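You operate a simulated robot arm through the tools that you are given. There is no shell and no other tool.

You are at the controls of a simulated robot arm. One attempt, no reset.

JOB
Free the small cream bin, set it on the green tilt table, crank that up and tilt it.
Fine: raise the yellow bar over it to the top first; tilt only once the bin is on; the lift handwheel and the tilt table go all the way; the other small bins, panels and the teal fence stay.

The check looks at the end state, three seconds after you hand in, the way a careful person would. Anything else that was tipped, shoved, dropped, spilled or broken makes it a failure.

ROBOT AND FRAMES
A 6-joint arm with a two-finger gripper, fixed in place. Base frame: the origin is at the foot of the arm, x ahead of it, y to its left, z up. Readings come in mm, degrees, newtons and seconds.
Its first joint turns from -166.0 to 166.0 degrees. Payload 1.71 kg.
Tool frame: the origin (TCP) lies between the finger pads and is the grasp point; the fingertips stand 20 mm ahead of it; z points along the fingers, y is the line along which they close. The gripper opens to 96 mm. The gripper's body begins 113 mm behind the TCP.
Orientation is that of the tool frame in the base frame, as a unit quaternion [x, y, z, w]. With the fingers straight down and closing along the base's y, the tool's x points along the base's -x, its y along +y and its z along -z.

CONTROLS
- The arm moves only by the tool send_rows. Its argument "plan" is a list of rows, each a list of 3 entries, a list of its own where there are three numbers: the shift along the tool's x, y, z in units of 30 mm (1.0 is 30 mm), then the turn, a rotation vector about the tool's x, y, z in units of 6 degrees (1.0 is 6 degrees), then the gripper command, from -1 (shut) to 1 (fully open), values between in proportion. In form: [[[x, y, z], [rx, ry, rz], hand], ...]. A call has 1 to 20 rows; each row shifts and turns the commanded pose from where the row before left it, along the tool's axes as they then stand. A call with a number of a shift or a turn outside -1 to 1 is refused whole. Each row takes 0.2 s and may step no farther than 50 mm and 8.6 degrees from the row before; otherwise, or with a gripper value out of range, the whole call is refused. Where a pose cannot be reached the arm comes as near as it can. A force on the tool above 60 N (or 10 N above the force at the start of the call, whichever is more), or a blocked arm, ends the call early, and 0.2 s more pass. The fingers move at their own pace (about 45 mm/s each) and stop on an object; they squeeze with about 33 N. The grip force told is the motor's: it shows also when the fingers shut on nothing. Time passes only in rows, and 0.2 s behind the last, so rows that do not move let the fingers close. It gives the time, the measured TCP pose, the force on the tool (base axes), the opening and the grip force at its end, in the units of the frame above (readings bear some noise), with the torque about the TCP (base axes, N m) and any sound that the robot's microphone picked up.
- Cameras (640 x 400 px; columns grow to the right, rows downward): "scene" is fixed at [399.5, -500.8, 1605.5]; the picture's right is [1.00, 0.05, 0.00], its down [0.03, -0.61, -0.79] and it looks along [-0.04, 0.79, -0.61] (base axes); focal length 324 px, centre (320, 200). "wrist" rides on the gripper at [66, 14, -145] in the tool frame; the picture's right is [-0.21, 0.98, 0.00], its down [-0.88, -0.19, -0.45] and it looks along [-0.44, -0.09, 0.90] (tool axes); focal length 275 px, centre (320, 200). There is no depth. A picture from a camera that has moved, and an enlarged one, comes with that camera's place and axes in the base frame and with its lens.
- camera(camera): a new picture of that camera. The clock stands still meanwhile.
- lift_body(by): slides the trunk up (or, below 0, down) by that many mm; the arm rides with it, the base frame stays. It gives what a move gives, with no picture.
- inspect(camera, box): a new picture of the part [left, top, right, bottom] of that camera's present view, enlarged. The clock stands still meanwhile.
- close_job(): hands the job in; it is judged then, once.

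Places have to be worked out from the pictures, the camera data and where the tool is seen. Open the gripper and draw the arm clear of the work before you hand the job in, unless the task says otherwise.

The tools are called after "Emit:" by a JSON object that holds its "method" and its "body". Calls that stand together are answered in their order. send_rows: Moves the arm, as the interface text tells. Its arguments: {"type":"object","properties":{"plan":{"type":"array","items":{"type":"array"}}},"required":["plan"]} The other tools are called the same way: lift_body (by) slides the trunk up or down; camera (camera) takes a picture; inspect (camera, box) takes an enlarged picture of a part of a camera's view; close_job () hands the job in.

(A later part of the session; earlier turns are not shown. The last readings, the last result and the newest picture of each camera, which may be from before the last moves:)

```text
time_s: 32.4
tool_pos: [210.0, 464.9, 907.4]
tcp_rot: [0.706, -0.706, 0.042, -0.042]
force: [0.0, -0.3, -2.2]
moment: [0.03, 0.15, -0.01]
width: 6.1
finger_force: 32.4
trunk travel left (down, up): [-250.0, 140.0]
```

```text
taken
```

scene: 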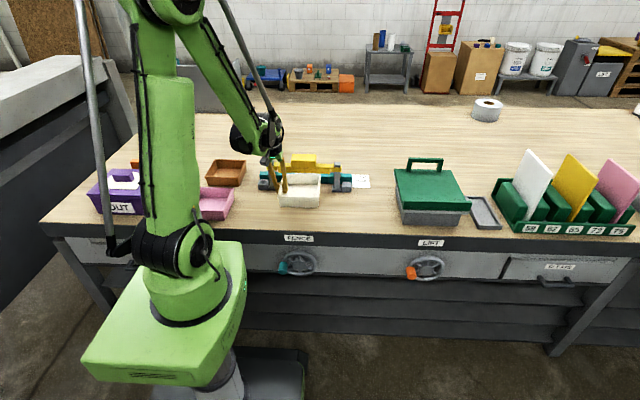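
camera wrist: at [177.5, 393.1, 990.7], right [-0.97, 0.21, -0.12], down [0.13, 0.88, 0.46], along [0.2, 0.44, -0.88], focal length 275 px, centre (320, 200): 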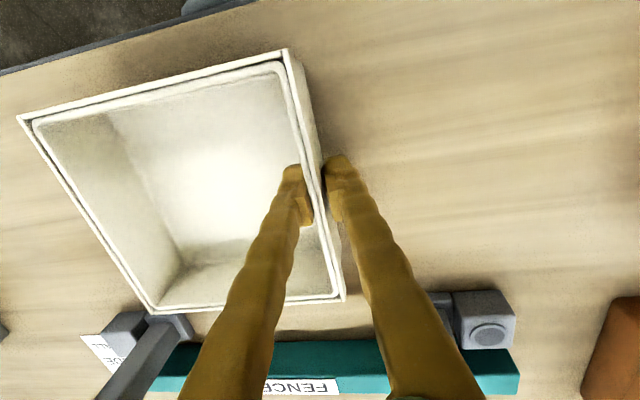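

The bin is held steadily. I raise it well above everything before carrying it across.

Emit:
{"method": "send_rows", "body": {"plan": [[[0, -0.048, -0.397], [0, 0, 0], -1], [[0, -0.048, -0.397], [0, 0, 0], -1], [[0, -0.048, -0.397], [0, 0, 0], -1], [[0, -0.048, -0.397], [0, 0, 0], -1], [[0, -0.048, -0.397], [0, 0, 0], -1], [[0, -0.048, -0.397], [0, 0, 0], -1], [[0, -0.048, -0.397], [0, 0, 0], -1], [[0, -0.048, -0.397], [0, 0, 0], -1], [[0, -0.048, -0.397], [0, 0, 0], -1], [[0, -0.048, -0.397], [0, 0, 0], -1], [[0, -0.048, -0.397], [0, 0, 0], -1], [[0, -0.048, -0.397], [0, 0, 0], -1], [[0, 0, 0], [0, 0, 0], -1]]}}

Emit:
{"method": "send_rows", "body": {"plan": [[[0.1, -0.3, 0.036], [0, 0, 0], -1], [[0.2, -0.6, 0.072], [0, 0, 0], -1], [[0.25, -0.75, 0.09], [0, 0, 0], -1], [[0.25, -0.75, 0.09], [0, 0, 0], -1], [[0.25, -0.75, 0.09], [0, 0, 0], -1], [[0.25, -0.75, 0.09], [0, 0, 0], -1], [[0.25, -0.75, 0.09], [0, 0, 0], -1], [[0.25, -0.75, 0.09], [0, 0, 0], -1], [[0.25, -0.75, 0.09], [0, 0, 0], -1], [[0.25, -0.75, 0.09], [0, 0, 0], -1], [[0.25, -0.75, 0.09], [0, 0, 0], -1], [[0.25, -0.75, 0.09], [0, 0, 0], -1], [[0.2, -0.6, 0.072], [0, 0, 0], -1], [[0.1, -0.3, 0.036], [0, 0, 0], -1], [[0, 0, 0], [0, 0, 0], -1]]}}

Emit:
{"method": "camera", "body": {"camera": "scene"}}

Emit:
{"method": "camera", "body": {"camera": "wrist"}}

```text
time_s: 35.2
tool_pos: [207.6, 458.7, 1050.4]
tcp_rot: [0.707, -0.705, 0.042, -0.043]
force: [0.4, 0.5, -2.5]
moment: [0.02, 0.13, 0.01]
width: 5.8
finger_force: 31.7
trunk travel left (down, up): [-250.0, 140.0]
```

```text
time_s: 38.4
tool_pos: [489.3, 366.3, 1051.1]
tcp_rot: [0.707, -0.705, 0.042, -0.041]
force: [0.1, 0.4, -2.2]
moment: [0.03, 0.15, -0.01]
width: 6.0
finger_force: 32.6
trunk travel left (down, up): [-250.0, 140.0]
```

```text
taken
```

scene: 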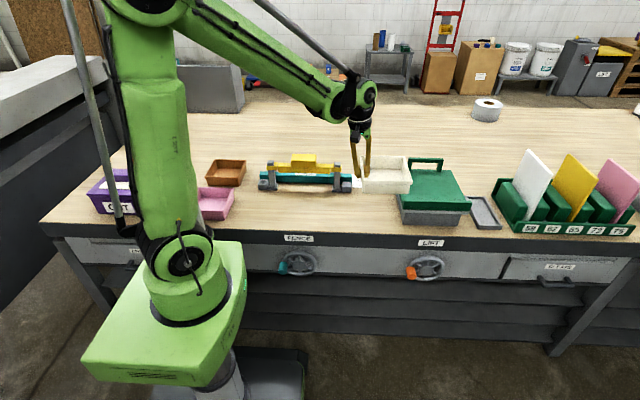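

```text
taken
camera wrist: at [458.5, 300.5, 1195.1], right [-0.97, 0.21, -0.12], down [0.13, 0.88, 0.46], along [0.2, 0.44, -0.88], focal length 275 px, centre (320, 200)
```

wrist: 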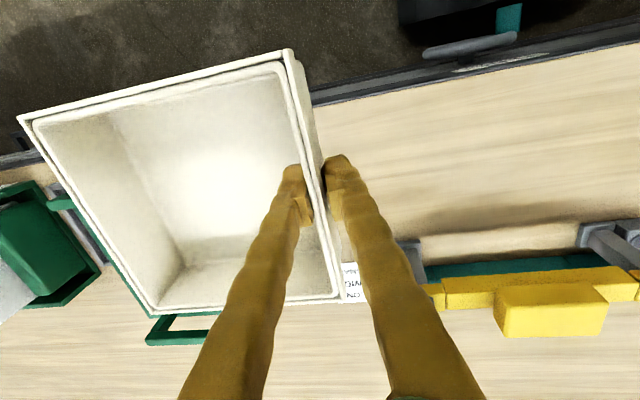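

The carry is stable. I go on to about (855, 245) so the wrist camera can look back at the table beside the held bin.

Emit:
{"method": "send_rows", "body": {"plan": [[[0.1, -0.3, 0.036], [0, 0, 0], -1], [[0.2, -0.6, 0.072], [0, 0, 0], -1], [[0.25, -0.75, 0.09], [0, 0, 0], -1], [[0.25, -0.75, 0.09], [0, 0, 0], -1], [[0.25, -0.75, 0.09], [0, 0, 0], -1], [[0.25, -0.75, 0.09], [0, 0, 0], -1], [[0.25, -0.75, 0.09], [0, 0, 0], -1], [[0.25, -0.75, 0.09], [0, 0, 0], -1], [[0.25, -0.75, 0.09], [0, 0, 0], -1], [[0.25, -0.75, 0.09], [0, 0, 0], -1], [[0.25, -0.75, 0.09], [0, 0, 0], -1], [[0.25, -0.75, 0.09], [0, 0, 0], -1], [[0.25, -0.75, 0.09], [0, 0, 0], -1], [[0.25, -0.75, 0.09], [0, 0, 0], -1], [[0.25, -0.75, 0.09], [0, 0, 0], -1], [[0.25, -0.75, 0.09], [0, 0, 0], -1], [[0.2, -0.6, 0.072], [0, 0, 0], -1], [[0.1, -0.3, 0.036], [0, 0, 0], -1], [[0, 0, 0], [0, 0, 0], -1]]}}

Emit:
{"method": "camera", "body": {"camera": "wrist"}}

Emit:
{"method": "camera", "body": {"camera": "scene"}}

```text
time_s: 42.4
tool_pos: [862.5, 244.2, 1048.8]
tcp_rot: [0.707, -0.705, 0.041, -0.042]
force: [0.4, -0.8, -2.5]
moment: [0.01, 0.16, 0.01]
width: 5.9
finger_force: 32.0
trunk travel left (down, up): [-250.0, 140.0]
```

```text
taken
camera wrist: at [831.6, 178.0, 1193.2], right [-0.97, 0.2, -0.12], down [0.13, 0.88, 0.46], along [0.2, 0.44, -0.88], focal length 275 px, centre (320, 200)
```

wrist: 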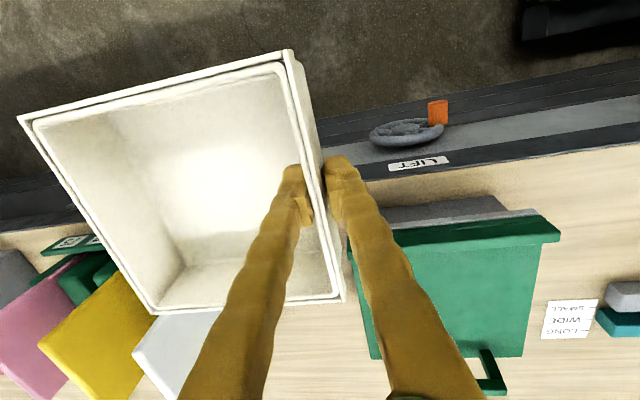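

```text
taken
```

scene: 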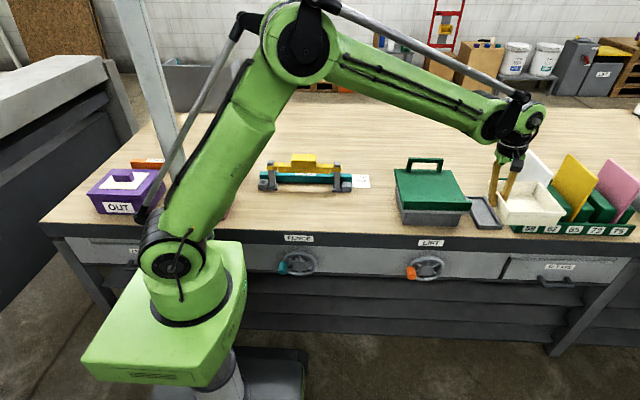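

I zoom on the table in this view and in the scene view to measure its surface and lip.

Emit:
{"method": "inspect", "body": {"camera": "wrist", "box": [320, 180, 580, 400]}}

Emit:
{"method": "inspect", "body": {"camera": "scene", "box": [380, 145, 510, 235]}}

Emit:
{"method": "inspect", "body": {"camera": "wrist", "box": [340, 80, 480, 180]}}

```text
1.82 times, centred on (450, 290) of wrist
camera zoom: at [831.6, 178.0, 1193.2], right [-0.97, 0.2, -0.12], down [0.13, 0.88, 0.46], along [0.2, 0.44, -0.88], focal length 500 px, centre (84, 36)
```

zoom: 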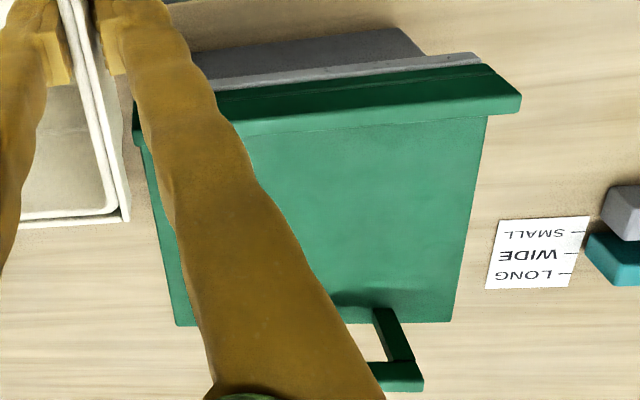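

```text
4.44 times, centred on (445, 190) of scene
camera zoom: at [399.5, -500.8, 1605.5], right [1.0, 0.05, 0.0], down [0.03, -0.61, -0.79], along [-0.04, 0.79, -0.61], focal length 1438 px, centre (-236, 244)
```

zoom: 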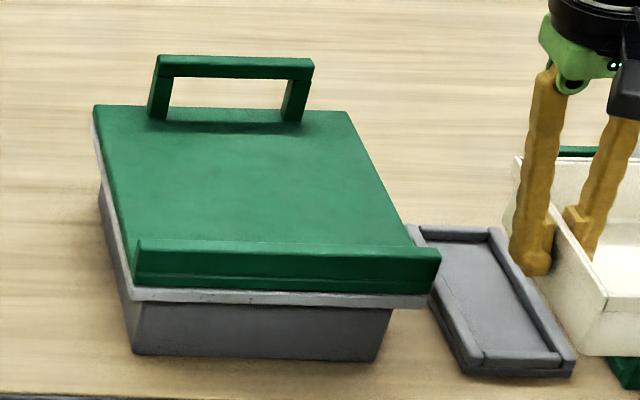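

```text
4.00 times, centred on (410, 130) of wrist
camera zoom: at [831.6, 178.0, 1193.2], right [-0.97, 0.2, -0.12], down [0.13, 0.88, 0.46], along [0.2, 0.44, -0.88], focal length 1101 px, centre (-40, 480)
```

zoom: 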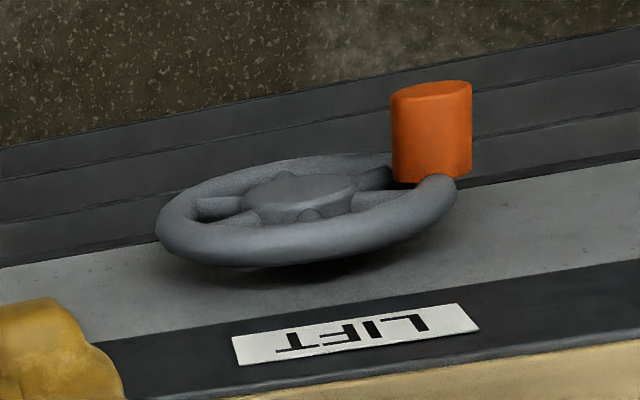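

The readings give: plate top z≈896, spanning x≈648–880 and y≈404–640; lip top z≈922, inner edge y≈405; handle bar over y≈630, z≈945. I carry the bin back in x first, then over the plate, to TCP ≈ (695, 488, 1049).

Emit:
{"method": "send_rows", "body": {"plan": [[[0, 0.4, -0.048], [0, 0, 0], -1], [[0, 0.79, -0.095], [0, 0, 0], -1], [[0, 0.79, -0.095], [0, 0, 0], -1], [[0, 0.79, -0.095], [0, 0, 0], -1], [[0, 0.79, -0.095], [0, 0, 0], -1], [[0, 0.79, -0.095], [0, 0, 0], -1], [[0, 0.79, -0.095], [0, 0, 0], -1], [[0, 0.4, -0.048], [0, 0, 0], -1], [[0, 0, 0], [0, 0, 0], -1]]}}

Emit:
{"method": "send_rows", "body": {"plan": [[[-0.35, 0, 0], [0, 0, 0], -1], [[-0.74, 0, 0], [0, 0, 0], -1], [[-0.74, 0, 0], [0, 0, 0], -1], [[-0.74, 0, 0], [0, 0, 0], -1], [[-0.74, 0, 0], [0, 0, 0], -1], [[-0.74, 0, 0], [0, 0, 0], -1], [[-0.74, 0, 0], [0, 0, 0], -1], [[-0.74, 0, 0], [0, 0, 0], -1], [[-0.74, 0, 0], [0, 0, 0], -1], [[-0.74, 0, 0], [0, 0, 0], -1], [[-0.74, 0, 0], [0, 0, 0], -1], [[-0.35, 0, 0], [0, 0, 0], -1], [[0, 0, 0], [0, 0, 0], -1]]}}

Emit:
{"method": "inspect", "body": {"camera": "scene", "box": [360, 100, 520, 240]}}

Emit:
{"method": "camera", "body": {"camera": "wrist"}}

```text
time_s: 44.4
tool_pos: [694.0, 244.8, 1051.3]
tcp_rot: [-0.705, 0.707, -0.042, 0.043]
force: [-0.6, 0.7, -2.1]
moment: [-0.05, 0.12, 0.01]
width: 6.2
finger_force: 32.7
trunk travel left (down, up): [-250.0, 140.0]
```

```text
time_s: 47.2
tool_pos: [694.1, 486.9, 1050.6]
tcp_rot: [0.706, -0.705, 0.042, -0.042]
force: [-0.4, 0.3, -1.9]
moment: [-0.02, 0.16, -0.03]
width: 5.9
finger_force: 31.8
trunk travel left (down, up): [-250.0, 140.0]
```

```text
2.86 times, centred on (440, 170) of scene
camera zoom: at [399.5, -500.8, 1605.5], right [1.0, 0.05, 0.0], down [0.03, -0.61, -0.79], along [-0.04, 0.79, -0.61], focal length 924 px, centre (-23, 286)
```

zoom: 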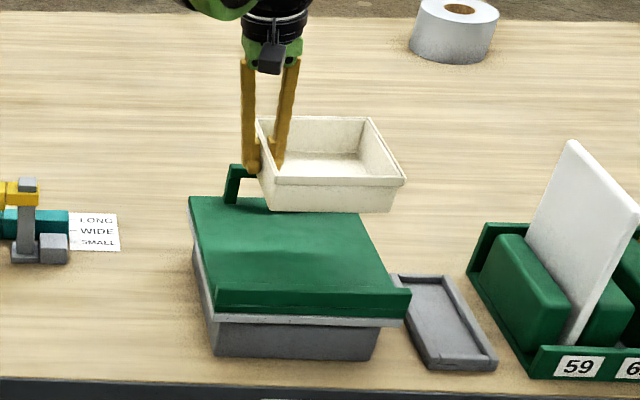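

```text
taken
camera wrist: at [662.5, 421.0, 1193.6], right [-0.97, 0.2, -0.12], down [0.13, 0.88, 0.46], along [0.2, 0.44, -0.88], focal length 275 px, centre (320, 200)
```

wrist: 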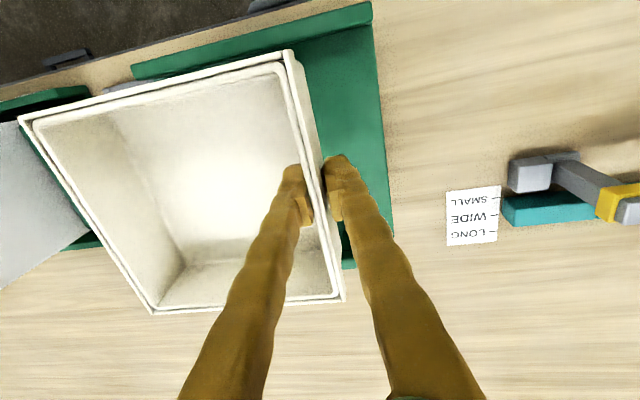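

The bin hovers level over the plate. I lower straight down to about 15 mm above the expected contact height.

Emit:
{"method": "send_rows", "body": {"plan": [[[0, 0.03, 0.25], [0, 0, 0], -1], [[0, 0.06, 0.497], [0, 0, 0], -1], [[0, 0.06, 0.497], [0, 0, 0], -1], [[0, 0.06, 0.497], [0, 0, 0], -1], [[0, 0.06, 0.497], [0, 0, 0], -1], [[0, 0.06, 0.497], [0, 0, 0], -1], [[0, 0.06, 0.497], [0, 0, 0], -1], [[0, 0.03, 0.25], [0, 0, 0], -1], [[0, 0, 0], [0, 0, 0], -1]]}}

Emit:
{"method": "inspect", "body": {"camera": "scene", "box": [380, 130, 500, 240]}}

Emit:
{"method": "camera", "body": {"camera": "wrist"}}

```text
time_s: 49.2
tool_pos: [691.8, 485.7, 945.6]
tcp_rot: [0.706, -0.705, 0.041, -0.042]
force: [0.5, -0.6, -2.3]
moment: [0.02, 0.16, -0.04]
width: 6.0
finger_force: 31.9
trunk travel left (down, up): [-250.0, 140.0]
```

```text
3.64 times, centred on (440, 185) of scene
camera zoom: at [399.5, -500.8, 1605.5], right [1.0, 0.05, 0.0], down [0.03, -0.61, -0.79], along [-0.04, 0.79, -0.61], focal length 1176 px, centre (-116, 254)
```

zoom: 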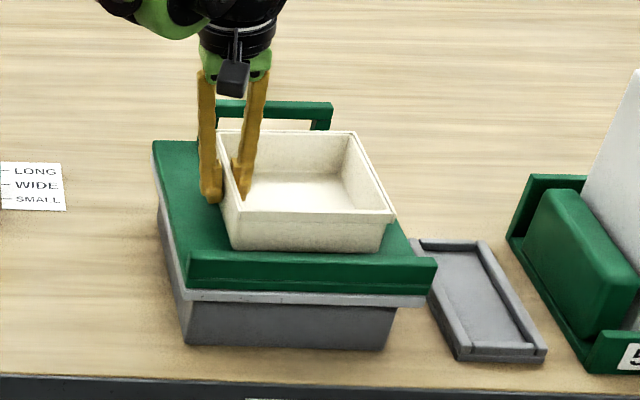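

```text
taken
camera wrist: at [660.4, 420.3, 1089.4], right [-0.97, 0.2, -0.12], down [0.13, 0.88, 0.46], along [0.2, 0.44, -0.88], focal length 275 px, centre (320, 200)
```

wrist: 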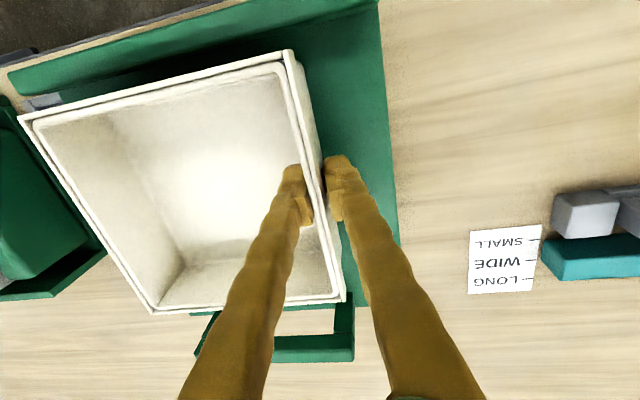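

The bin's front is about 14 mm behind the lip and it is centred on the plate. I lower the last bit slowly and watch the weight reading for contact.

Emit:
{"method": "send_rows", "body": {"plan": [[[0, 0.012, 0.1], [0, 0, 0], -1], [[0, 0.012, 0.1], [0, 0, 0], -1], [[0, 0.012, 0.1], [0, 0, 0], -1], [[0, 0, 0], [0, 0, 0], -1]]}}

Emit:
{"method": "send_rows", "body": {"plan": [[[0, 0.006, 0.066], [0, 0, 0], -1], [[0, 0.006, 0.066], [0, 0, 0], -1], [[0, 0, 0], [0, 0, 0], -1]]}}

```text
time_s: 50.2
tool_pos: [692.7, 486.9, 936.6]
tcp_rot: [0.707, -0.705, 0.042, -0.042]
force: [-0.3, 0.4, -2.2]
moment: [-0.01, 0.18, 0.0]
width: 5.9
finger_force: 31.6
trunk travel left (down, up): [-250.0, 140.0]
```

```text
time_s: 51.0
tool_pos: [692.1, 486.6, 932.9]
tcp_rot: [0.707, -0.705, 0.041, -0.043]
force: [4.0, 2.0, 30.6]
moment: [0.04, -0.01, 0.03]
width: 6.1
finger_force: 32.4
trunk travel left (down, up): [-250.0, 140.0]
```

The bin touched the plate (30 N up at z≈933). I ease up by about 2 mm to relieve it before releasing.

Emit:
{"method": "send_rows", "body": {"plan": [[[0, -0.006, -0.05], [0, 0, 0], -1], [[0, 0, 0], [0, 0, 0], -1]]}}

```text
time_s: 51.6
tool_pos: [692.1, 484.9, 935.6]
tcp_rot: [0.707, -0.705, 0.042, -0.043]
force: [0.0, 2.4, 18.0]
moment: [0.34, 0.13, -0.01]
width: 6.1
finger_force: 31.7
trunk travel left (down, up): [-250.0, 140.0]
```

There is still 18 N; I ease up a little more.

Emit:
{"method": "send_rows", "body": {"plan": [[[0, -0.006, -0.05], [0, 0, 0], -1], [[0, 0, 0], [0, 0, 0], -1]]}}

Emit:
{"method": "inspect", "body": {"camera": "scene", "box": [380, 130, 500, 240]}}

```text
time_s: 52.2
tool_pos: [694.2, 486.8, 934.5]
tcp_rot: [0.707, -0.705, 0.042, -0.042]
force: [0.5, -0.4, -2.1]
moment: [0.01, 0.14, 0.03]
width: 6.1
finger_force: 32.3
trunk travel left (down, up): [-250.0, 140.0]
```

```text
3.64 times, centred on (440, 185) of scene
camera zoom: at [399.5, -500.8, 1605.5], right [1.0, 0.05, 0.0], down [0.03, -0.61, -0.79], along [-0.04, 0.79, -0.61], focal length 1176 px, centre (-116, 254)
```

zoom: 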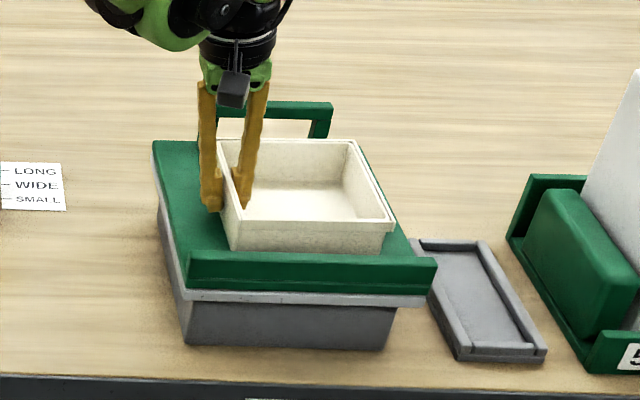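

It now hangs just clear of the plate by about a millimetre. I lower 1 mm and open slowly.

Emit:
{"method": "send_rows", "body": {"plan": [[[0, 0.003, 0.03], [0, 0, 0], -1], [[0, 0, 0], [0, 0, 0], -0.8], [[0, 0, 0], [0, 0, 0], -0.65], [[0, 0, 0], [0, 0, 0], -0.5], [[0, 0, 0], [0, 0, 0], -0.3], [[0, 0, 0], [0, 0, 0], -0.2]]}}

Emit:
{"method": "inspect", "body": {"camera": "scene", "box": [380, 130, 500, 240]}}

Emit:
{"method": "camera", "body": {"camera": "wrist"}}

```text
time_s: 53.6
tool_pos: [694.2, 487.2, 935.3]
tcp_rot: [0.707, -0.705, 0.041, -0.043]
force: [0.4, -0.1, 1.3]
moment: [-0.01, -0.01, -0.04]
width: 38.4
finger_force: 0.0
trunk travel left (down, up): [-250.0, 140.0]
```

```text
3.64 times, centred on (440, 185) of scene
camera zoom: at [399.5, -500.8, 1605.5], right [1.0, 0.05, 0.0], down [0.03, -0.61, -0.79], along [-0.04, 0.79, -0.61], focal length 1176 px, centre (-116, 254)
```

zoom: 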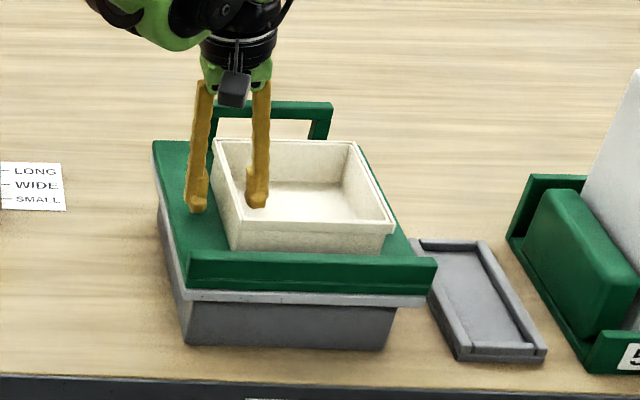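

```text
taken
camera wrist: at [663.3, 420.8, 1078.5], right [-0.97, 0.21, -0.12], down [0.13, 0.88, 0.46], along [0.2, 0.44, -0.88], focal length 275 px, centre (320, 200)
```

wrist: 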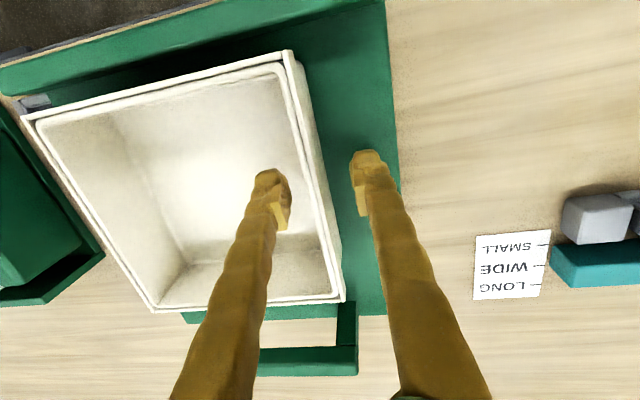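

The bin rests squarely on the plate and is released. I withdraw straight back along the tool axis, then check it is undisturbed.

Emit:
{"method": "send_rows", "body": {"plan": [[[0, 0, -0.3], [0, 0, 0], -0.2], [[0, 0, -0.6], [0, 0, 0], -0.2], [[0, 0, -0.7], [0, 0, 0], -0.2], [[0, 0, -0.7], [0, 0, 0], -0.2], [[0, 0, -0.7], [0, 0, 0], -0.2], [[0, 0, -0.7], [0, 0, 0], -0.2], [[0, 0, -0.5], [0, 0, 0], -0.2], [[0, 0, 0], [0, 0, 0], -0.2]]}}

Emit:
{"method": "camera", "body": {"camera": "wrist"}}

Emit:
{"method": "inspect", "body": {"camera": "scene", "box": [380, 130, 500, 240]}}

```text
time_s: 55.4
tool_pos: [678.7, 485.9, 1060.9]
tcp_rot: [0.707, -0.705, 0.042, -0.042]
force: [0.7, -0.2, 0.1]
moment: [-0.02, 0.0, -0.02]
width: 38.1
finger_force: 0.1
trunk travel left (down, up): [-250.0, 140.0]
```

```text
taken
camera wrist: at [648.0, 420.4, 1204.2], right [-0.97, 0.21, -0.12], down [0.13, 0.88, 0.46], along [0.2, 0.44, -0.88], focal length 275 px, centre (320, 200)
```

wrist: 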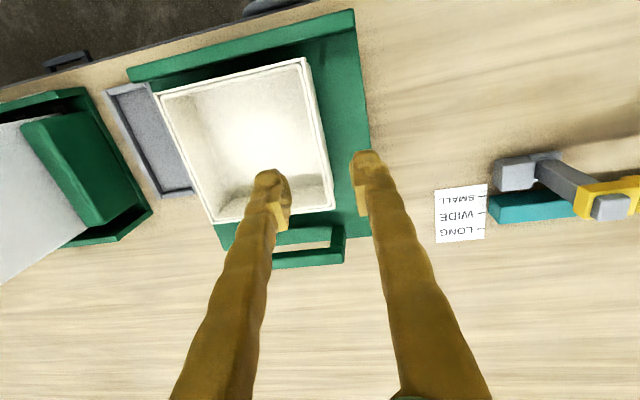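

```text
3.64 times, centred on (440, 185) of scene
camera zoom: at [399.5, -500.8, 1605.5], right [1.0, 0.05, 0.0], down [0.03, -0.61, -0.79], along [-0.04, 0.79, -0.61], focal length 1176 px, centre (-116, 254)
```

zoom: 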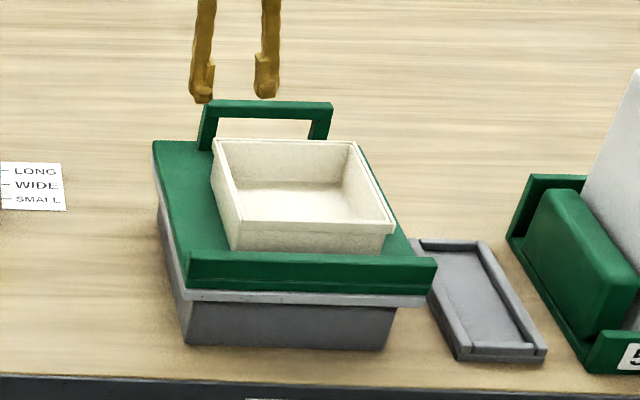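

The bin is undisturbed on the plate. I now move the arm out in front of the bench, level the tool, and turn it to point toward +y for the LIFT wheel.

Emit:
{"method": "send_rows", "body": {"plan": [[[0.5, 0, 0], [-0.5, 0, 0], 0.25], [[0.9, 0, 0], [-0.5, 0, 0], 0.25], [[0.96, 0, 0], [0, 0, 0], 0.25], [[0.96, 0, 0], [0, 0, 0], 0.25], [[0.96, 0, 0], [0, 0, 0], 0.25], [[0.96, 0, 0], [0, 0, 0], 0.25], [[0.96, 0, 0], [0, 0, 0], 0.25], [[0.96, 0, 0], [0, 0, 0], 0.25], [[0.96, 0, 0], [0, 0, 0], 0.25], [[0.96, 0, 0], [0, 0, 0], 0.25], [[0.96, 0, 0], [0, 0, 0], 0.25], [[0.96, 0, 0], [0, 0, 0], 0.25], [[0.9, 0, 0], [0, 0, 0], 0.25], [[0.5, 0, 0], [0, 0, 0], 0.25], [[0, 0, 0], [0, 0, 0], 0.25]]}}

Emit:
{"method": "send_rows", "body": {"plan": [[[0, 0, 0], [0, -1, 0], 0.25], [[0, 0, 0], [0, -1, 0], 0.25], [[0, 0, 0], [0, -1, 0], 0.25], [[0, 0, 0], [0, -1, 0], 0.25], [[0, 0, 0], [0, -1, 0], 0.25], [[0, 0, 0], [0, -1, 0], 0.25], [[0, 0, 0], [0, -1, 0], 0.25], [[0, 0, 0], [0, 0, 0], 0.25]]}}

Emit:
{"method": "camera", "body": {"camera": "scene"}}

```text
time_s: 58.6
tool_pos: [677.7, 114.1, 1061.2]
tcp_rot: [0.708, -0.706, 0.005, -0.005]
force: [-0.4, 0.1, -0.2]
moment: [0.03, 0.04, 0.0]
width: 60.0
finger_force: 0.1
trunk travel left (down, up): [-250.0, 140.0]
```

```text
time_s: 60.4
tool_pos: [678.6, 115.0, 1060.1]
tcp_rot: [0.661, -0.658, -0.25, -0.259]
force: [0.1, -0.3, 0.7]
moment: [0.0, 0.03, 0.02]
width: 60.0
finger_force: 0.1
trunk travel left (down, up): [-250.0, 140.0]
```

```text
taken
```

scene: 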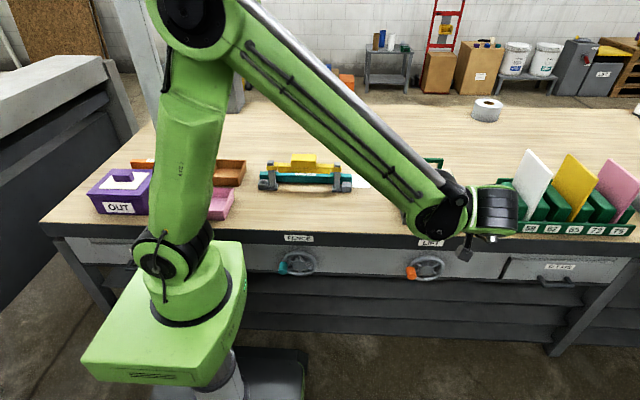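

The rotation goes as intended, with the tool now 42° toward +y. I finish the turn to horizontal.

Emit:
{"method": "send_rows", "body": {"plan": [[[0, 0, 0], [0, -1, 0], 0.25], [[0, 0, 0], [0, -1, 0], 0.25], [[0, 0, 0], [0, -1, 0], 0.25], [[0, 0, 0], [0, -1, 0], 0.25], [[0, 0, 0], [0, -1, 0], 0.25], [[0, 0, 0], [0, -1, 0], 0.25], [[0, 0, 0], [0, -1, 0], 0.25], [[0, 0, 0], [0, -1, 0], 0.25], [[0, 0, 0], [0, 0, 0], 0.25]]}}

Emit:
{"method": "camera", "body": {"camera": "scene"}}

Emit:
{"method": "camera", "body": {"camera": "wrist"}}

```text
time_s: 62.4
tool_pos: [680.1, 115.1, 1058.6]
tcp_rot: [-0.503, 0.496, 0.497, 0.503]
force: [-0.1, -0.3, 0.3]
moment: [-0.03, 0.01, 0.01]
width: 60.2
finger_force: 0.0
trunk travel left (down, up): [-250.0, 140.0]
```

```text
taken
```

scene: 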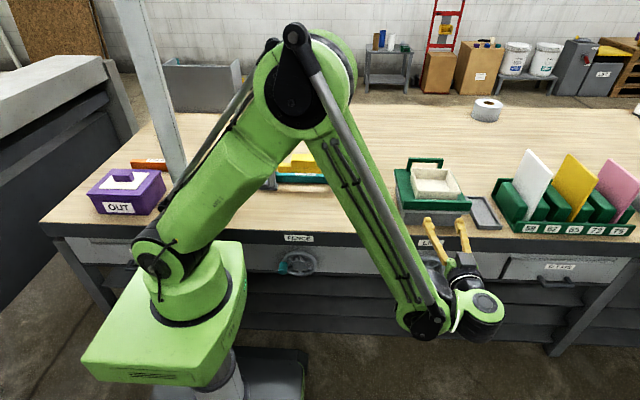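

```text
taken
camera wrist: at [666.1, -30.8, 994.5], right [-0.98, 0.0, 0.19], down [0.17, -0.45, 0.88], along [0.09, 0.9, 0.44], focal length 275 px, centre (320, 200)
```

wrist: 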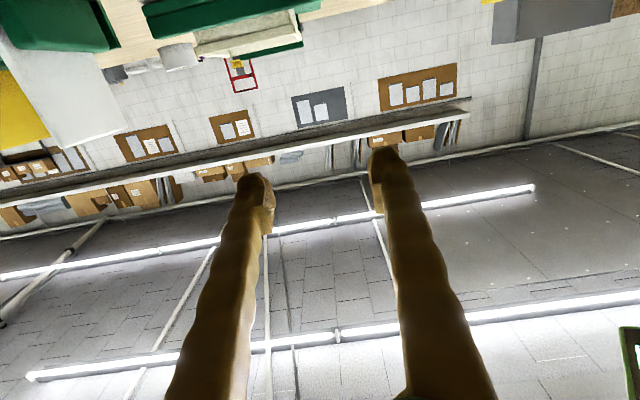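

The tool is now horizontal toward +y. I bring it down in front of the bench toward the height of the LIFT wheel, keeping y≈115 so it stays clear.

Emit:
{"method": "send_rows", "body": {"plan": [[[0.5, -0.05, 0], [0, 0, 0], 0.25], [[0.9, -0.05, 0], [0, 0, 0], 0.25], [[0.95, -0.05, 0], [0, 0, 0], 0.25], [[0.95, -0.05, 0], [0, 0, 0], 0.25], [[0.95, -0.05, 0], [0, 0, 0], 0.25], [[0.95, -0.05, 0], [0, 0, 0], 0.25], [[0.95, -0.05, 0], [0, 0, 0], 0.25], [[0.95, -0.05, 0], [0, 0, 0], 0.25], [[0.95, -0.05, 0], [0, 0, 0], 0.25], [[0.95, -0.05, 0], [0, 0, 0], 0.25], [[0.95, -0.05, 0], [0, 0, 0], 0.25], [[0.95, -0.05, 0], [0, 0, 0], 0.25], [[0.9, -0.05, 0], [0, 0, 0], 0.25], [[0.9, -0.05, 0], [0, 0, 0], 0.25], [[0.6, 0, 0], [0, 0, 0], 0.25], [[0, 0, 0], [0, 0, 0], 0.25]]}}

Emit:
{"method": "camera", "body": {"camera": "scene"}}

Emit:
{"method": "camera", "body": {"camera": "wrist"}}

```text
time_s: 65.8
tool_pos: [717.8, 112.5, 686.5]
tcp_rot: [0.504, -0.497, -0.497, -0.502]
force: [0.0, -0.4, -0.3]
moment: [-0.04, -0.03, 0.0]
width: 60.3
finger_force: 0.0
out of reach, approached as far as the arm can: row 11, 12, 13, 14, 15
trunk travel left (down, up): [-250.0, 140.0]
```

```text
taken
```

scene: 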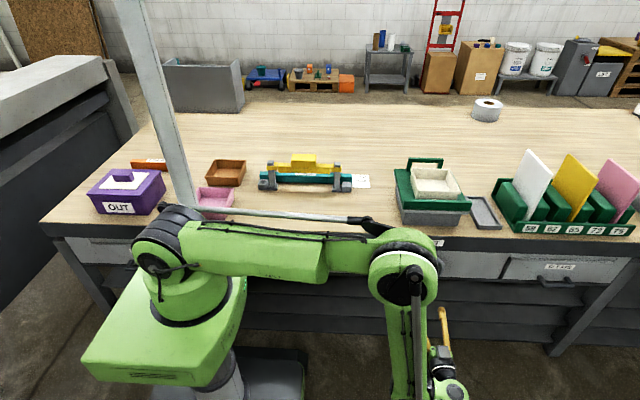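

```text
taken
camera wrist: at [705.4, -33.6, 623.8], right [-0.98, 0.0, 0.19], down [0.17, -0.44, 0.88], along [0.08, 0.9, 0.43], focal length 275 px, centre (320, 200)
```

wrist: 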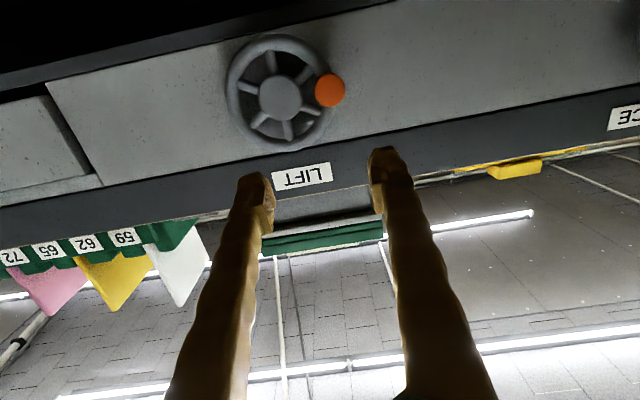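

The arm ran out of reach low down, so the trunk has to come down instead. The wrist view puts the wheel hub at about (760, 650) in x,z and the knob at about (699, 293, 649). I raise the tool with the arm first, then lower the trunk.

Emit:
{"method": "send_rows", "body": {"plan": [[[-0.5, 0, 0], [0, 0, 0], 0.25], [[-0.9, 0, 0], [0, 0, 0], 0.25], [[-0.9, 0, 0], [0, 0, 0], 0.25], [[-0.9, 0, 0], [0, 0, 0], 0.25], [[-0.9, 0, 0], [0, 0, 0], 0.25], [[-0.9, 0, 0], [0, 0, 0], 0.25], [[-0.9, 0, 0], [0, 0, 0], 0.25], [[-0.9, 0, 0], [0, 0, 0], 0.25], [[0, 0, 0], [0, 0, 0], 0.25]]}}

Emit:
{"method": "lift_body", "body": {"by": -220}}

Emit:
{"method": "camera", "body": {"camera": "scene"}}

Emit:
{"method": "camera", "body": {"camera": "wrist"}}

```text
time_s: 67.8
tool_pos: [716.4, 110.3, 893.2]
tcp_rot: [0.504, -0.496, -0.496, -0.504]
force: [-0.6, 0.3, 0.2]
moment: [-0.01, -0.01, -0.01]
width: 59.8
finger_force: 0.1
trunk travel left (down, up): [-250.0, 140.0]
```

```text
time_s: 70.1
tool_pos: [715.6, 109.6, 673.0]
tcp_rot: [0.504, -0.496, -0.498, -0.502]
force: [-0.7, 0.3, 0.7]
moment: [-0.02, 0.01, 0.0]
width: 59.9
finger_force: 0.0
trunk travel left (down, up): [-30.0, 360.0]
```

```text
taken
```

scene: 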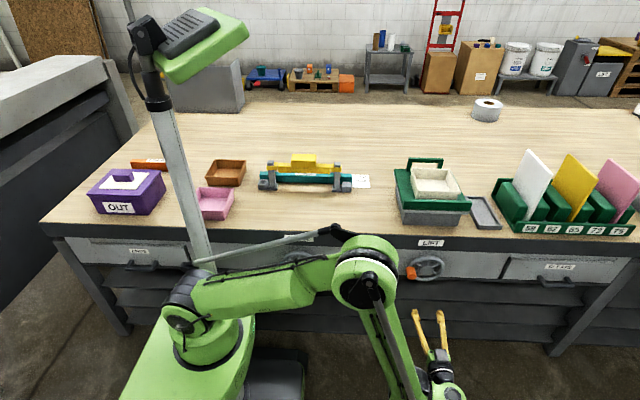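

```text
taken
camera wrist: at [703.2, -34.6, 608.2], right [-0.98, 0.0, 0.19], down [0.17, -0.44, 0.88], along [0.08, 0.9, 0.44], focal length 275 px, centre (320, 200)
```

wrist: 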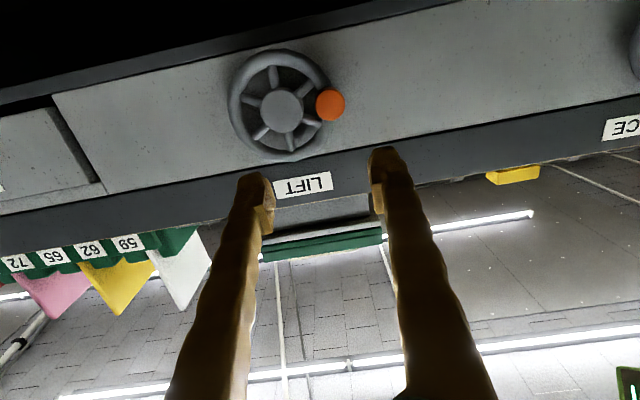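

With the trunk down the knob reads at about (698, 293, 650) and the hub at (759, 651). I line up with the knob and advance to about 50 mm short of it.

Emit:
{"method": "send_rows", "body": {"plan": [[[0.38, 0.29, 0], [0, 0, 0], 0.25], [[0.38, 0.29, 0], [0, 0, 0], 0.25], [[0, 0, 0.8], [0, 0, 0], 0.25], [[0, 0, 0.8], [0, 0, 0], 0.25], [[0, 0, 0.8], [0, 0, 0], 0.25], [[0, 0, 0.8], [0, 0, 0], 0.25], [[0, 0, 0.8], [0, 0, 0], 0.25], [[0, 0, 0], [0, 0, 0], 0.25]]}}

Emit:
{"method": "camera", "body": {"camera": "wrist"}}

Emit:
{"method": "inspect", "body": {"camera": "scene", "box": [360, 220, 480, 320]}}

```text
time_s: 71.9
tool_pos: [699.5, 228.0, 651.1]
tcp_rot: [0.504, -0.496, -0.497, -0.503]
force: [-0.7, -0.1, -0.5]
moment: [0.02, -0.03, 0.01]
width: 60.0
finger_force: 0.0
trunk travel left (down, up): [-30.0, 360.0]
```

```text
taken
camera wrist: at [686.1, 82.8, 584.9], right [-0.98, 0.0, 0.19], down [0.17, -0.44, 0.88], along [0.09, 0.9, 0.44], focal length 275 px, centre (320, 200)
```

wrist: 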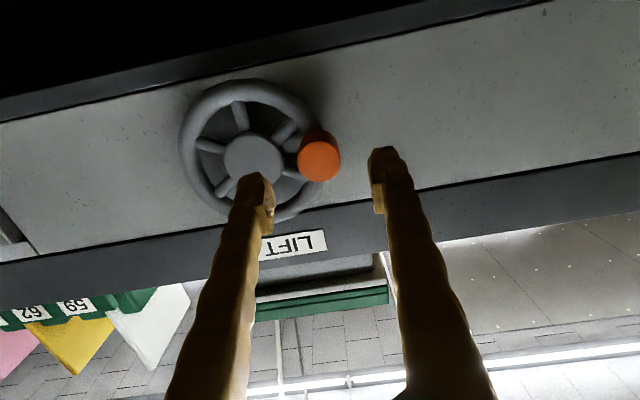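

```text
4.00 times, centred on (420, 270) of scene
camera zoom: at [399.5, -500.8, 1605.5], right [1.0, 0.05, 0.0], down [0.03, -0.61, -0.79], along [-0.04, 0.79, -0.61], focal length 1294 px, centre (-80, -80)
```

zoom: 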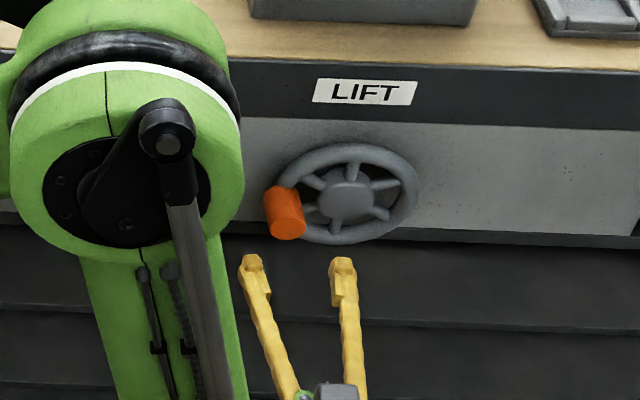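

The knob's axis lies between the fingers at (701, 652) and its cap is at y≈295. I advance over it to y≈297, leaving the tips short of the rim.

Emit:
{"method": "send_rows", "body": {"plan": [[[0, -0.05, 0.6], [0, 0, 0], 0.25], [[0, 0, 0.6], [0, 0, 0], 0.25], [[0, 0, 0.6], [0, 0, 0], 0.25], [[0, 0, 0.5], [0, 0, 0], 0.25], [[0, 0, 0], [0, 0, 0], 0.25]]}}

Emit:
{"method": "camera", "body": {"camera": "wrist"}}

Emit:
{"method": "inspect", "body": {"camera": "scene", "box": [370, 230, 470, 310]}}

```text
time_s: 73.1
tool_pos: [699.7, 299.2, 648.5]
tcp_rot: [-0.503, 0.497, 0.497, 0.503]
force: [-0.6, 0.3, 0.4]
moment: [-0.02, 0.0, 0.0]
width: 59.9
finger_force: 0.0
trunk travel left (down, up): [-30.0, 360.0]
```

```text
taken
camera wrist: at [687.8, 153.6, 585.1], right [-0.98, 0.0, 0.19], down [0.17, -0.44, 0.88], along [0.09, 0.9, 0.44], focal length 275 px, centre (320, 200)
```

wrist: 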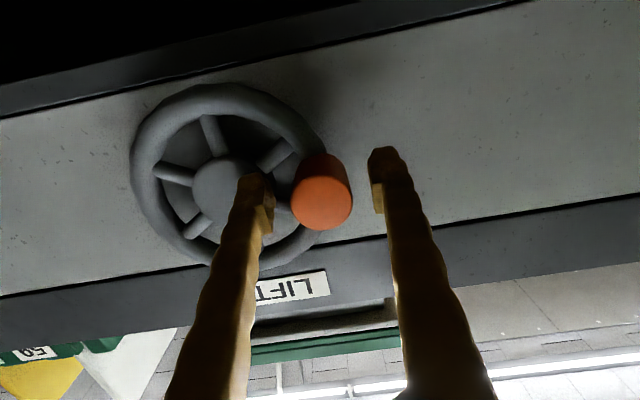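

```text
5.00 times, centred on (420, 270) of scene
camera zoom: at [399.5, -500.8, 1605.5], right [1.0, 0.05, 0.0], down [0.03, -0.61, -0.79], along [-0.04, 0.79, -0.61], focal length 1617 px, centre (-180, -150)
```

zoom: 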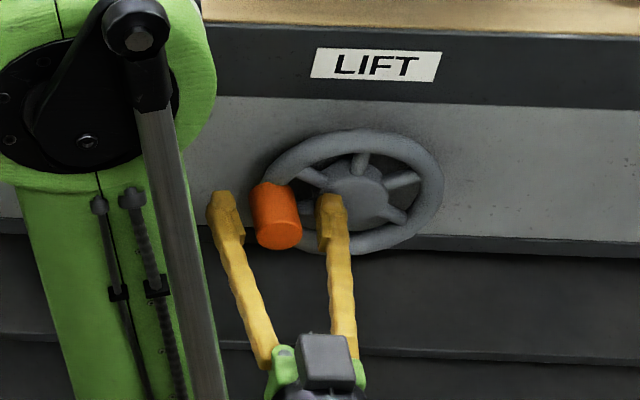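

The knob's centre reads about 6 mm above the TCP and is otherwise centred. I raise 5 mm and close on it.

Emit:
{"method": "send_rows", "body": {"plan": [[[-0.18, 0, 0], [0, 0, 0], 0.25], [[0, 0, 0], [0, 0, 0], 0.0], [[0, 0, 0], [0, 0, 0], -0.2], [[0, 0, 0], [0, 0, 0], -1], [[0, 0, 0], [0, 0, 0], -1], [[0, 0, 0], [0, 0, 0], -1]]}}

Emit:
{"method": "camera", "body": {"camera": "wrist"}}

Emit:
{"method": "inspect", "body": {"camera": "scene", "box": [370, 230, 470, 310]}}

```text
time_s: 74.5
tool_pos: [699.7, 297.2, 656.2]
tcp_rot: [0.504, -0.496, -0.498, -0.502]
force: [-14.5, -4.4, -2.6]
moment: [-0.06, 0.18, 0.13]
width: 32.8
finger_force: 35.5
trunk travel left (down, up): [-30.0, 360.0]
```

```text
taken
camera wrist: at [687.2, 153.1, 591.3], right [-0.98, 0.0, 0.19], down [0.17, -0.44, 0.88], along [0.08, 0.9, 0.44], focal length 275 px, centre (320, 200)
```

wrist: 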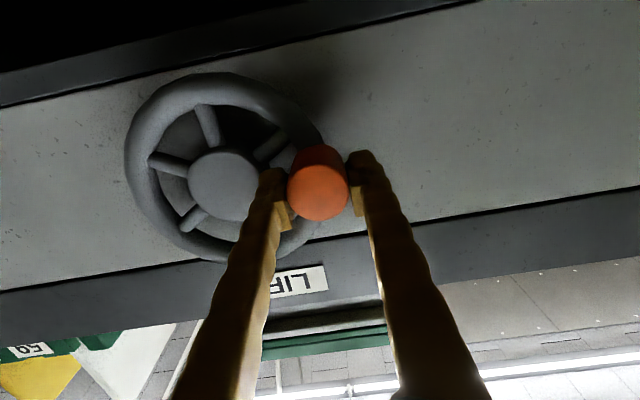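

```text
5.00 times, centred on (420, 270) of scene
camera zoom: at [399.5, -500.8, 1605.5], right [1.0, 0.05, 0.0], down [0.03, -0.61, -0.79], along [-0.04, 0.79, -0.61], focal length 1617 px, centre (-180, -150)
```

zoom: 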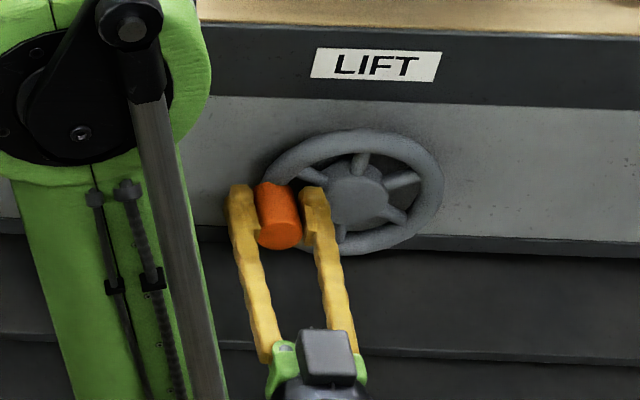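

The knob is held (32.8 mm wide). I try turning clockwise a little (knob upward from 9 o'clock) to see whether it turns.

Emit:
{"method": "send_rows", "body": {"plan": [[[-0.207, -0.029, 0], [0, 0, 0], -1], [[-0.203, -0.051, 0], [0, 0, 0], -1], [[-0.197, -0.072, 0], [0, 0, 0], -1], [[0, 0, 0], [0, 0, 0], -1]]}}

Emit:
{"method": "camera", "body": {"camera": "wrist"}}

Emit:
{"method": "inspect", "body": {"camera": "scene", "box": [370, 140, 510, 310]}}

```text
time_s: 75.5
tool_pos: [702.2, 297.9, 676.3]
tcp_rot: [-0.504, 0.495, 0.497, 0.504]
force: [-46.6, -27.9, 7.6]
moment: [-0.51, 0.63, 0.32]
width: 31.7
finger_force: 35.1
trunk travel left (down, up): [-30.0, 360.0]
```

```text
taken
camera wrist: at [689.7, 153.4, 611.6], right [-0.98, 0.0, 0.19], down [0.17, -0.45, 0.88], along [0.08, 0.89, 0.44], focal length 275 px, centre (320, 200)
```

wrist: 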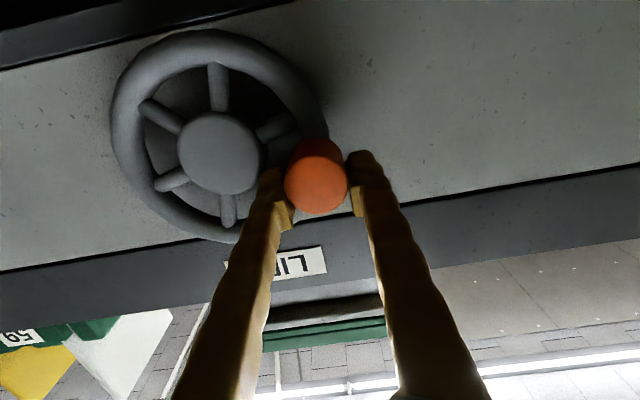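

```text
2.35 times, centred on (440, 225) of scene
camera zoom: at [399.5, -500.8, 1605.5], right [1.0, 0.05, 0.0], down [0.03, -0.61, -0.79], along [-0.04, 0.79, -0.61], focal length 761 px, centre (38, 141)
```

zoom: 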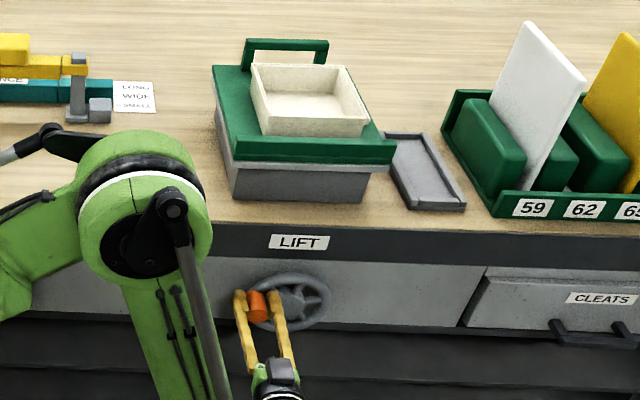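

The wheel turned clockwise freely (spokes and knob rotated), but gripping makes the knob bind against the pads (46 N sideways). Pushing the knob round with closed fingers as a peg will be gentler. I release, back off and close.

Emit:
{"method": "send_rows", "body": {"plan": [[[0, 0, 0], [0, 0, 0], -0.05], [[0, 0, 0], [0, 0, 0], -0.05], [[0, 0, -0.5], [0, 0, 0], -0.05], [[0, 0, -0.7], [0, 0, 0], -0.05], [[0, 0, -0.7], [0, 0, 0], -0.05], [[0, 0, -0.3], [0, 0, 0], -0.3], [[0, 0, 0], [0, 0, 0], -1], [[0, 0, 0], [0, 0, 0], -1], [[0, 0, 0], [0, 0, 0], -1]]}}

Emit:
{"method": "camera", "body": {"camera": "wrist"}}

Emit:
{"method": "inspect", "body": {"camera": "scene", "box": [370, 230, 470, 310]}}

```text
time_s: 77.5
tool_pos: [704.0, 234.2, 673.8]
tcp_rot: [-0.503, 0.497, 0.497, 0.504]
force: [-0.5, 0.4, -0.2]
moment: [-0.01, -0.02, 0.02]
width: 0.2
finger_force: 28.2
trunk travel left (down, up): [-30.0, 360.0]
```

```text
taken
camera wrist: at [690.7, 88.4, 609.0], right [-0.98, 0.0, 0.19], down [0.17, -0.44, 0.88], along [0.08, 0.9, 0.44], focal length 275 px, centre (320, 200)
```

wrist: 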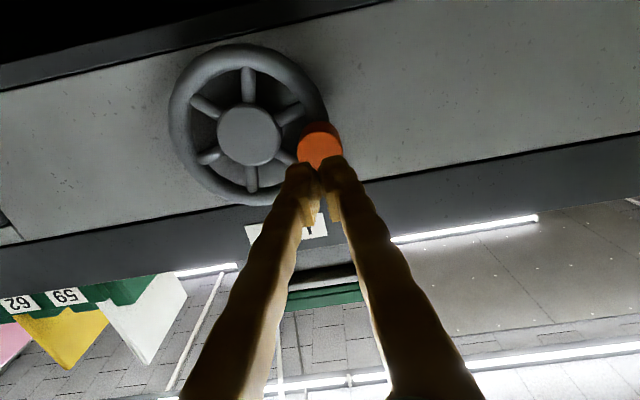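

```text
5.00 times, centred on (420, 270) of scene
camera zoom: at [399.5, -500.8, 1605.5], right [1.0, 0.05, 0.0], down [0.03, -0.61, -0.79], along [-0.04, 0.79, -0.61], focal length 1617 px, centre (-180, -150)
```

zoom: 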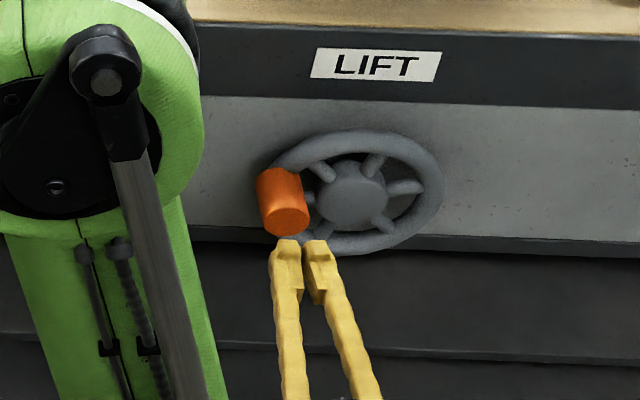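

The hub reads (760, 652), and the knob is now at about (700, 668), roughly 165° round. I place the closed fingers below the knob on the same 61 mm circle and advance beside it.

Emit:
{"method": "send_rows", "body": {"plan": [[[0.663, 0.038, 0], [0, 0, 0], -1], [[0.663, 0.038, 0], [0, 0, 0], -1], [[0, 0, 0.7], [0, 0, 0], -1], [[0, 0, 0.7], [0, 0, 0], -1], [[0, 0, 0.7], [0, 0, 0], -1], [[0, 0, 0], [0, 0, 0], -1]]}}

Emit:
{"method": "camera", "body": {"camera": "wrist"}}

Emit:
{"method": "inspect", "body": {"camera": "scene", "box": [370, 230, 470, 310]}}

```text
time_s: 78.9
tool_pos: [701.6, 296.9, 635.9]
tcp_rot: [0.504, -0.496, -0.497, -0.503]
force: [1.3, -0.8, -0.1]
moment: [0.02, 0.01, -0.02]
width: 0.0
finger_force: 29.1
trunk travel left (down, up): [-30.0, 360.0]
```

```text
taken
camera wrist: at [688.5, 151.6, 570.7], right [-0.98, 0.0, 0.19], down [0.17, -0.44, 0.88], along [0.09, 0.9, 0.44], focal length 275 px, centre (320, 200)
```

wrist: 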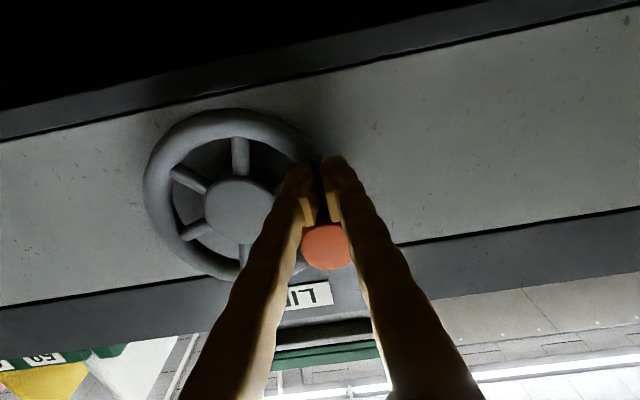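

```text
5.00 times, centred on (420, 270) of scene
camera zoom: at [399.5, -500.8, 1605.5], right [1.0, 0.05, 0.0], down [0.03, -0.61, -0.79], along [-0.04, 0.79, -0.61], focal length 1617 px, centre (-180, -150)
```

zoom: 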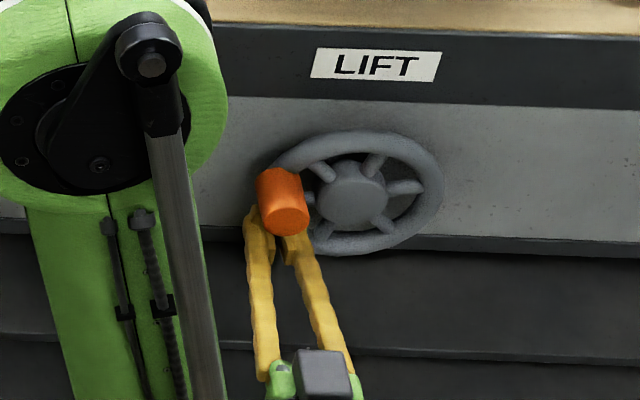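

The peg sits just under the knob. I push it clockwise along the circle for a quarter turn and check.

Emit:
{"method": "send_rows", "body": {"plan": [[[-0.314, 0.058, 0], [0, 0, 0], -1], [[-0.319, 0.008, 0], [0, 0, 0], -1], [[-0.316, -0.042, 0], [0, 0, 0], -1], [[-0.306, -0.091, 0], [0, 0, 0], -1], [[-0.288, -0.137, 0], [0, 0, 0], -1], [[-0.263, -0.181, 0], [0, 0, 0], -1], [[-0.231, -0.22, 0], [0, 0, 0], -1], [[-0.194, -0.253, 0], [0, 0, 0], -1], [[-0.152, -0.28, 0], [0, 0, 0], -1], [[-0.106, -0.301, 0], [0, 0, 0], -1]]}}

Emit:
{"method": "camera", "body": {"camera": "wrist"}}

Emit:
{"method": "inspect", "body": {"camera": "scene", "box": [370, 140, 510, 310]}}

```text
time_s: 81.1
tool_pos: [745.5, 295.5, 707.6]
tcp_rot: [0.504, -0.496, -0.497, -0.503]
force: [-8.0, 1.5, -4.6]
moment: [0.04, 0.11, -0.07]
width: 0.0
finger_force: 29.1
trunk travel left (down, up): [-30.0, 360.0]
```

```text
taken
camera wrist: at [732.2, 150.6, 644.1], right [-0.98, 0.0, 0.19], down [0.17, -0.44, 0.88], along [0.08, 0.9, 0.44], focal length 275 px, centre (320, 200)
```

wrist: 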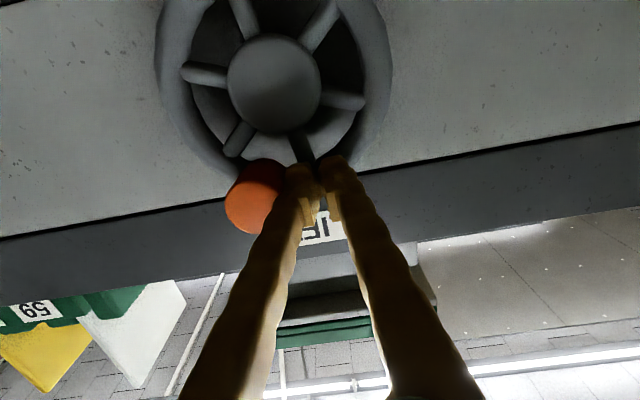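

```text
2.35 times, centred on (440, 225) of scene
camera zoom: at [399.5, -500.8, 1605.5], right [1.0, 0.05, 0.0], down [0.03, -0.61, -0.79], along [-0.04, 0.79, -0.61], focal length 761 px, centre (38, 141)
```

zoom: 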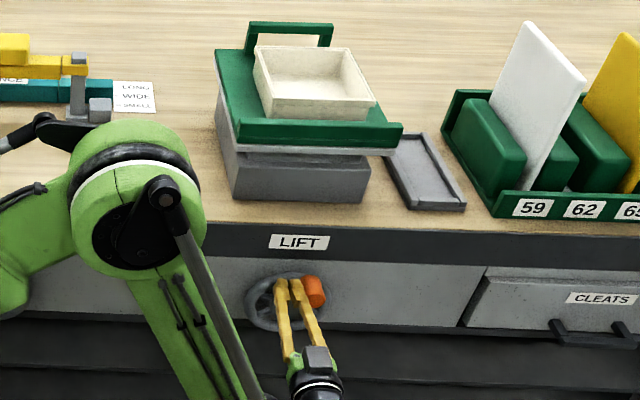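

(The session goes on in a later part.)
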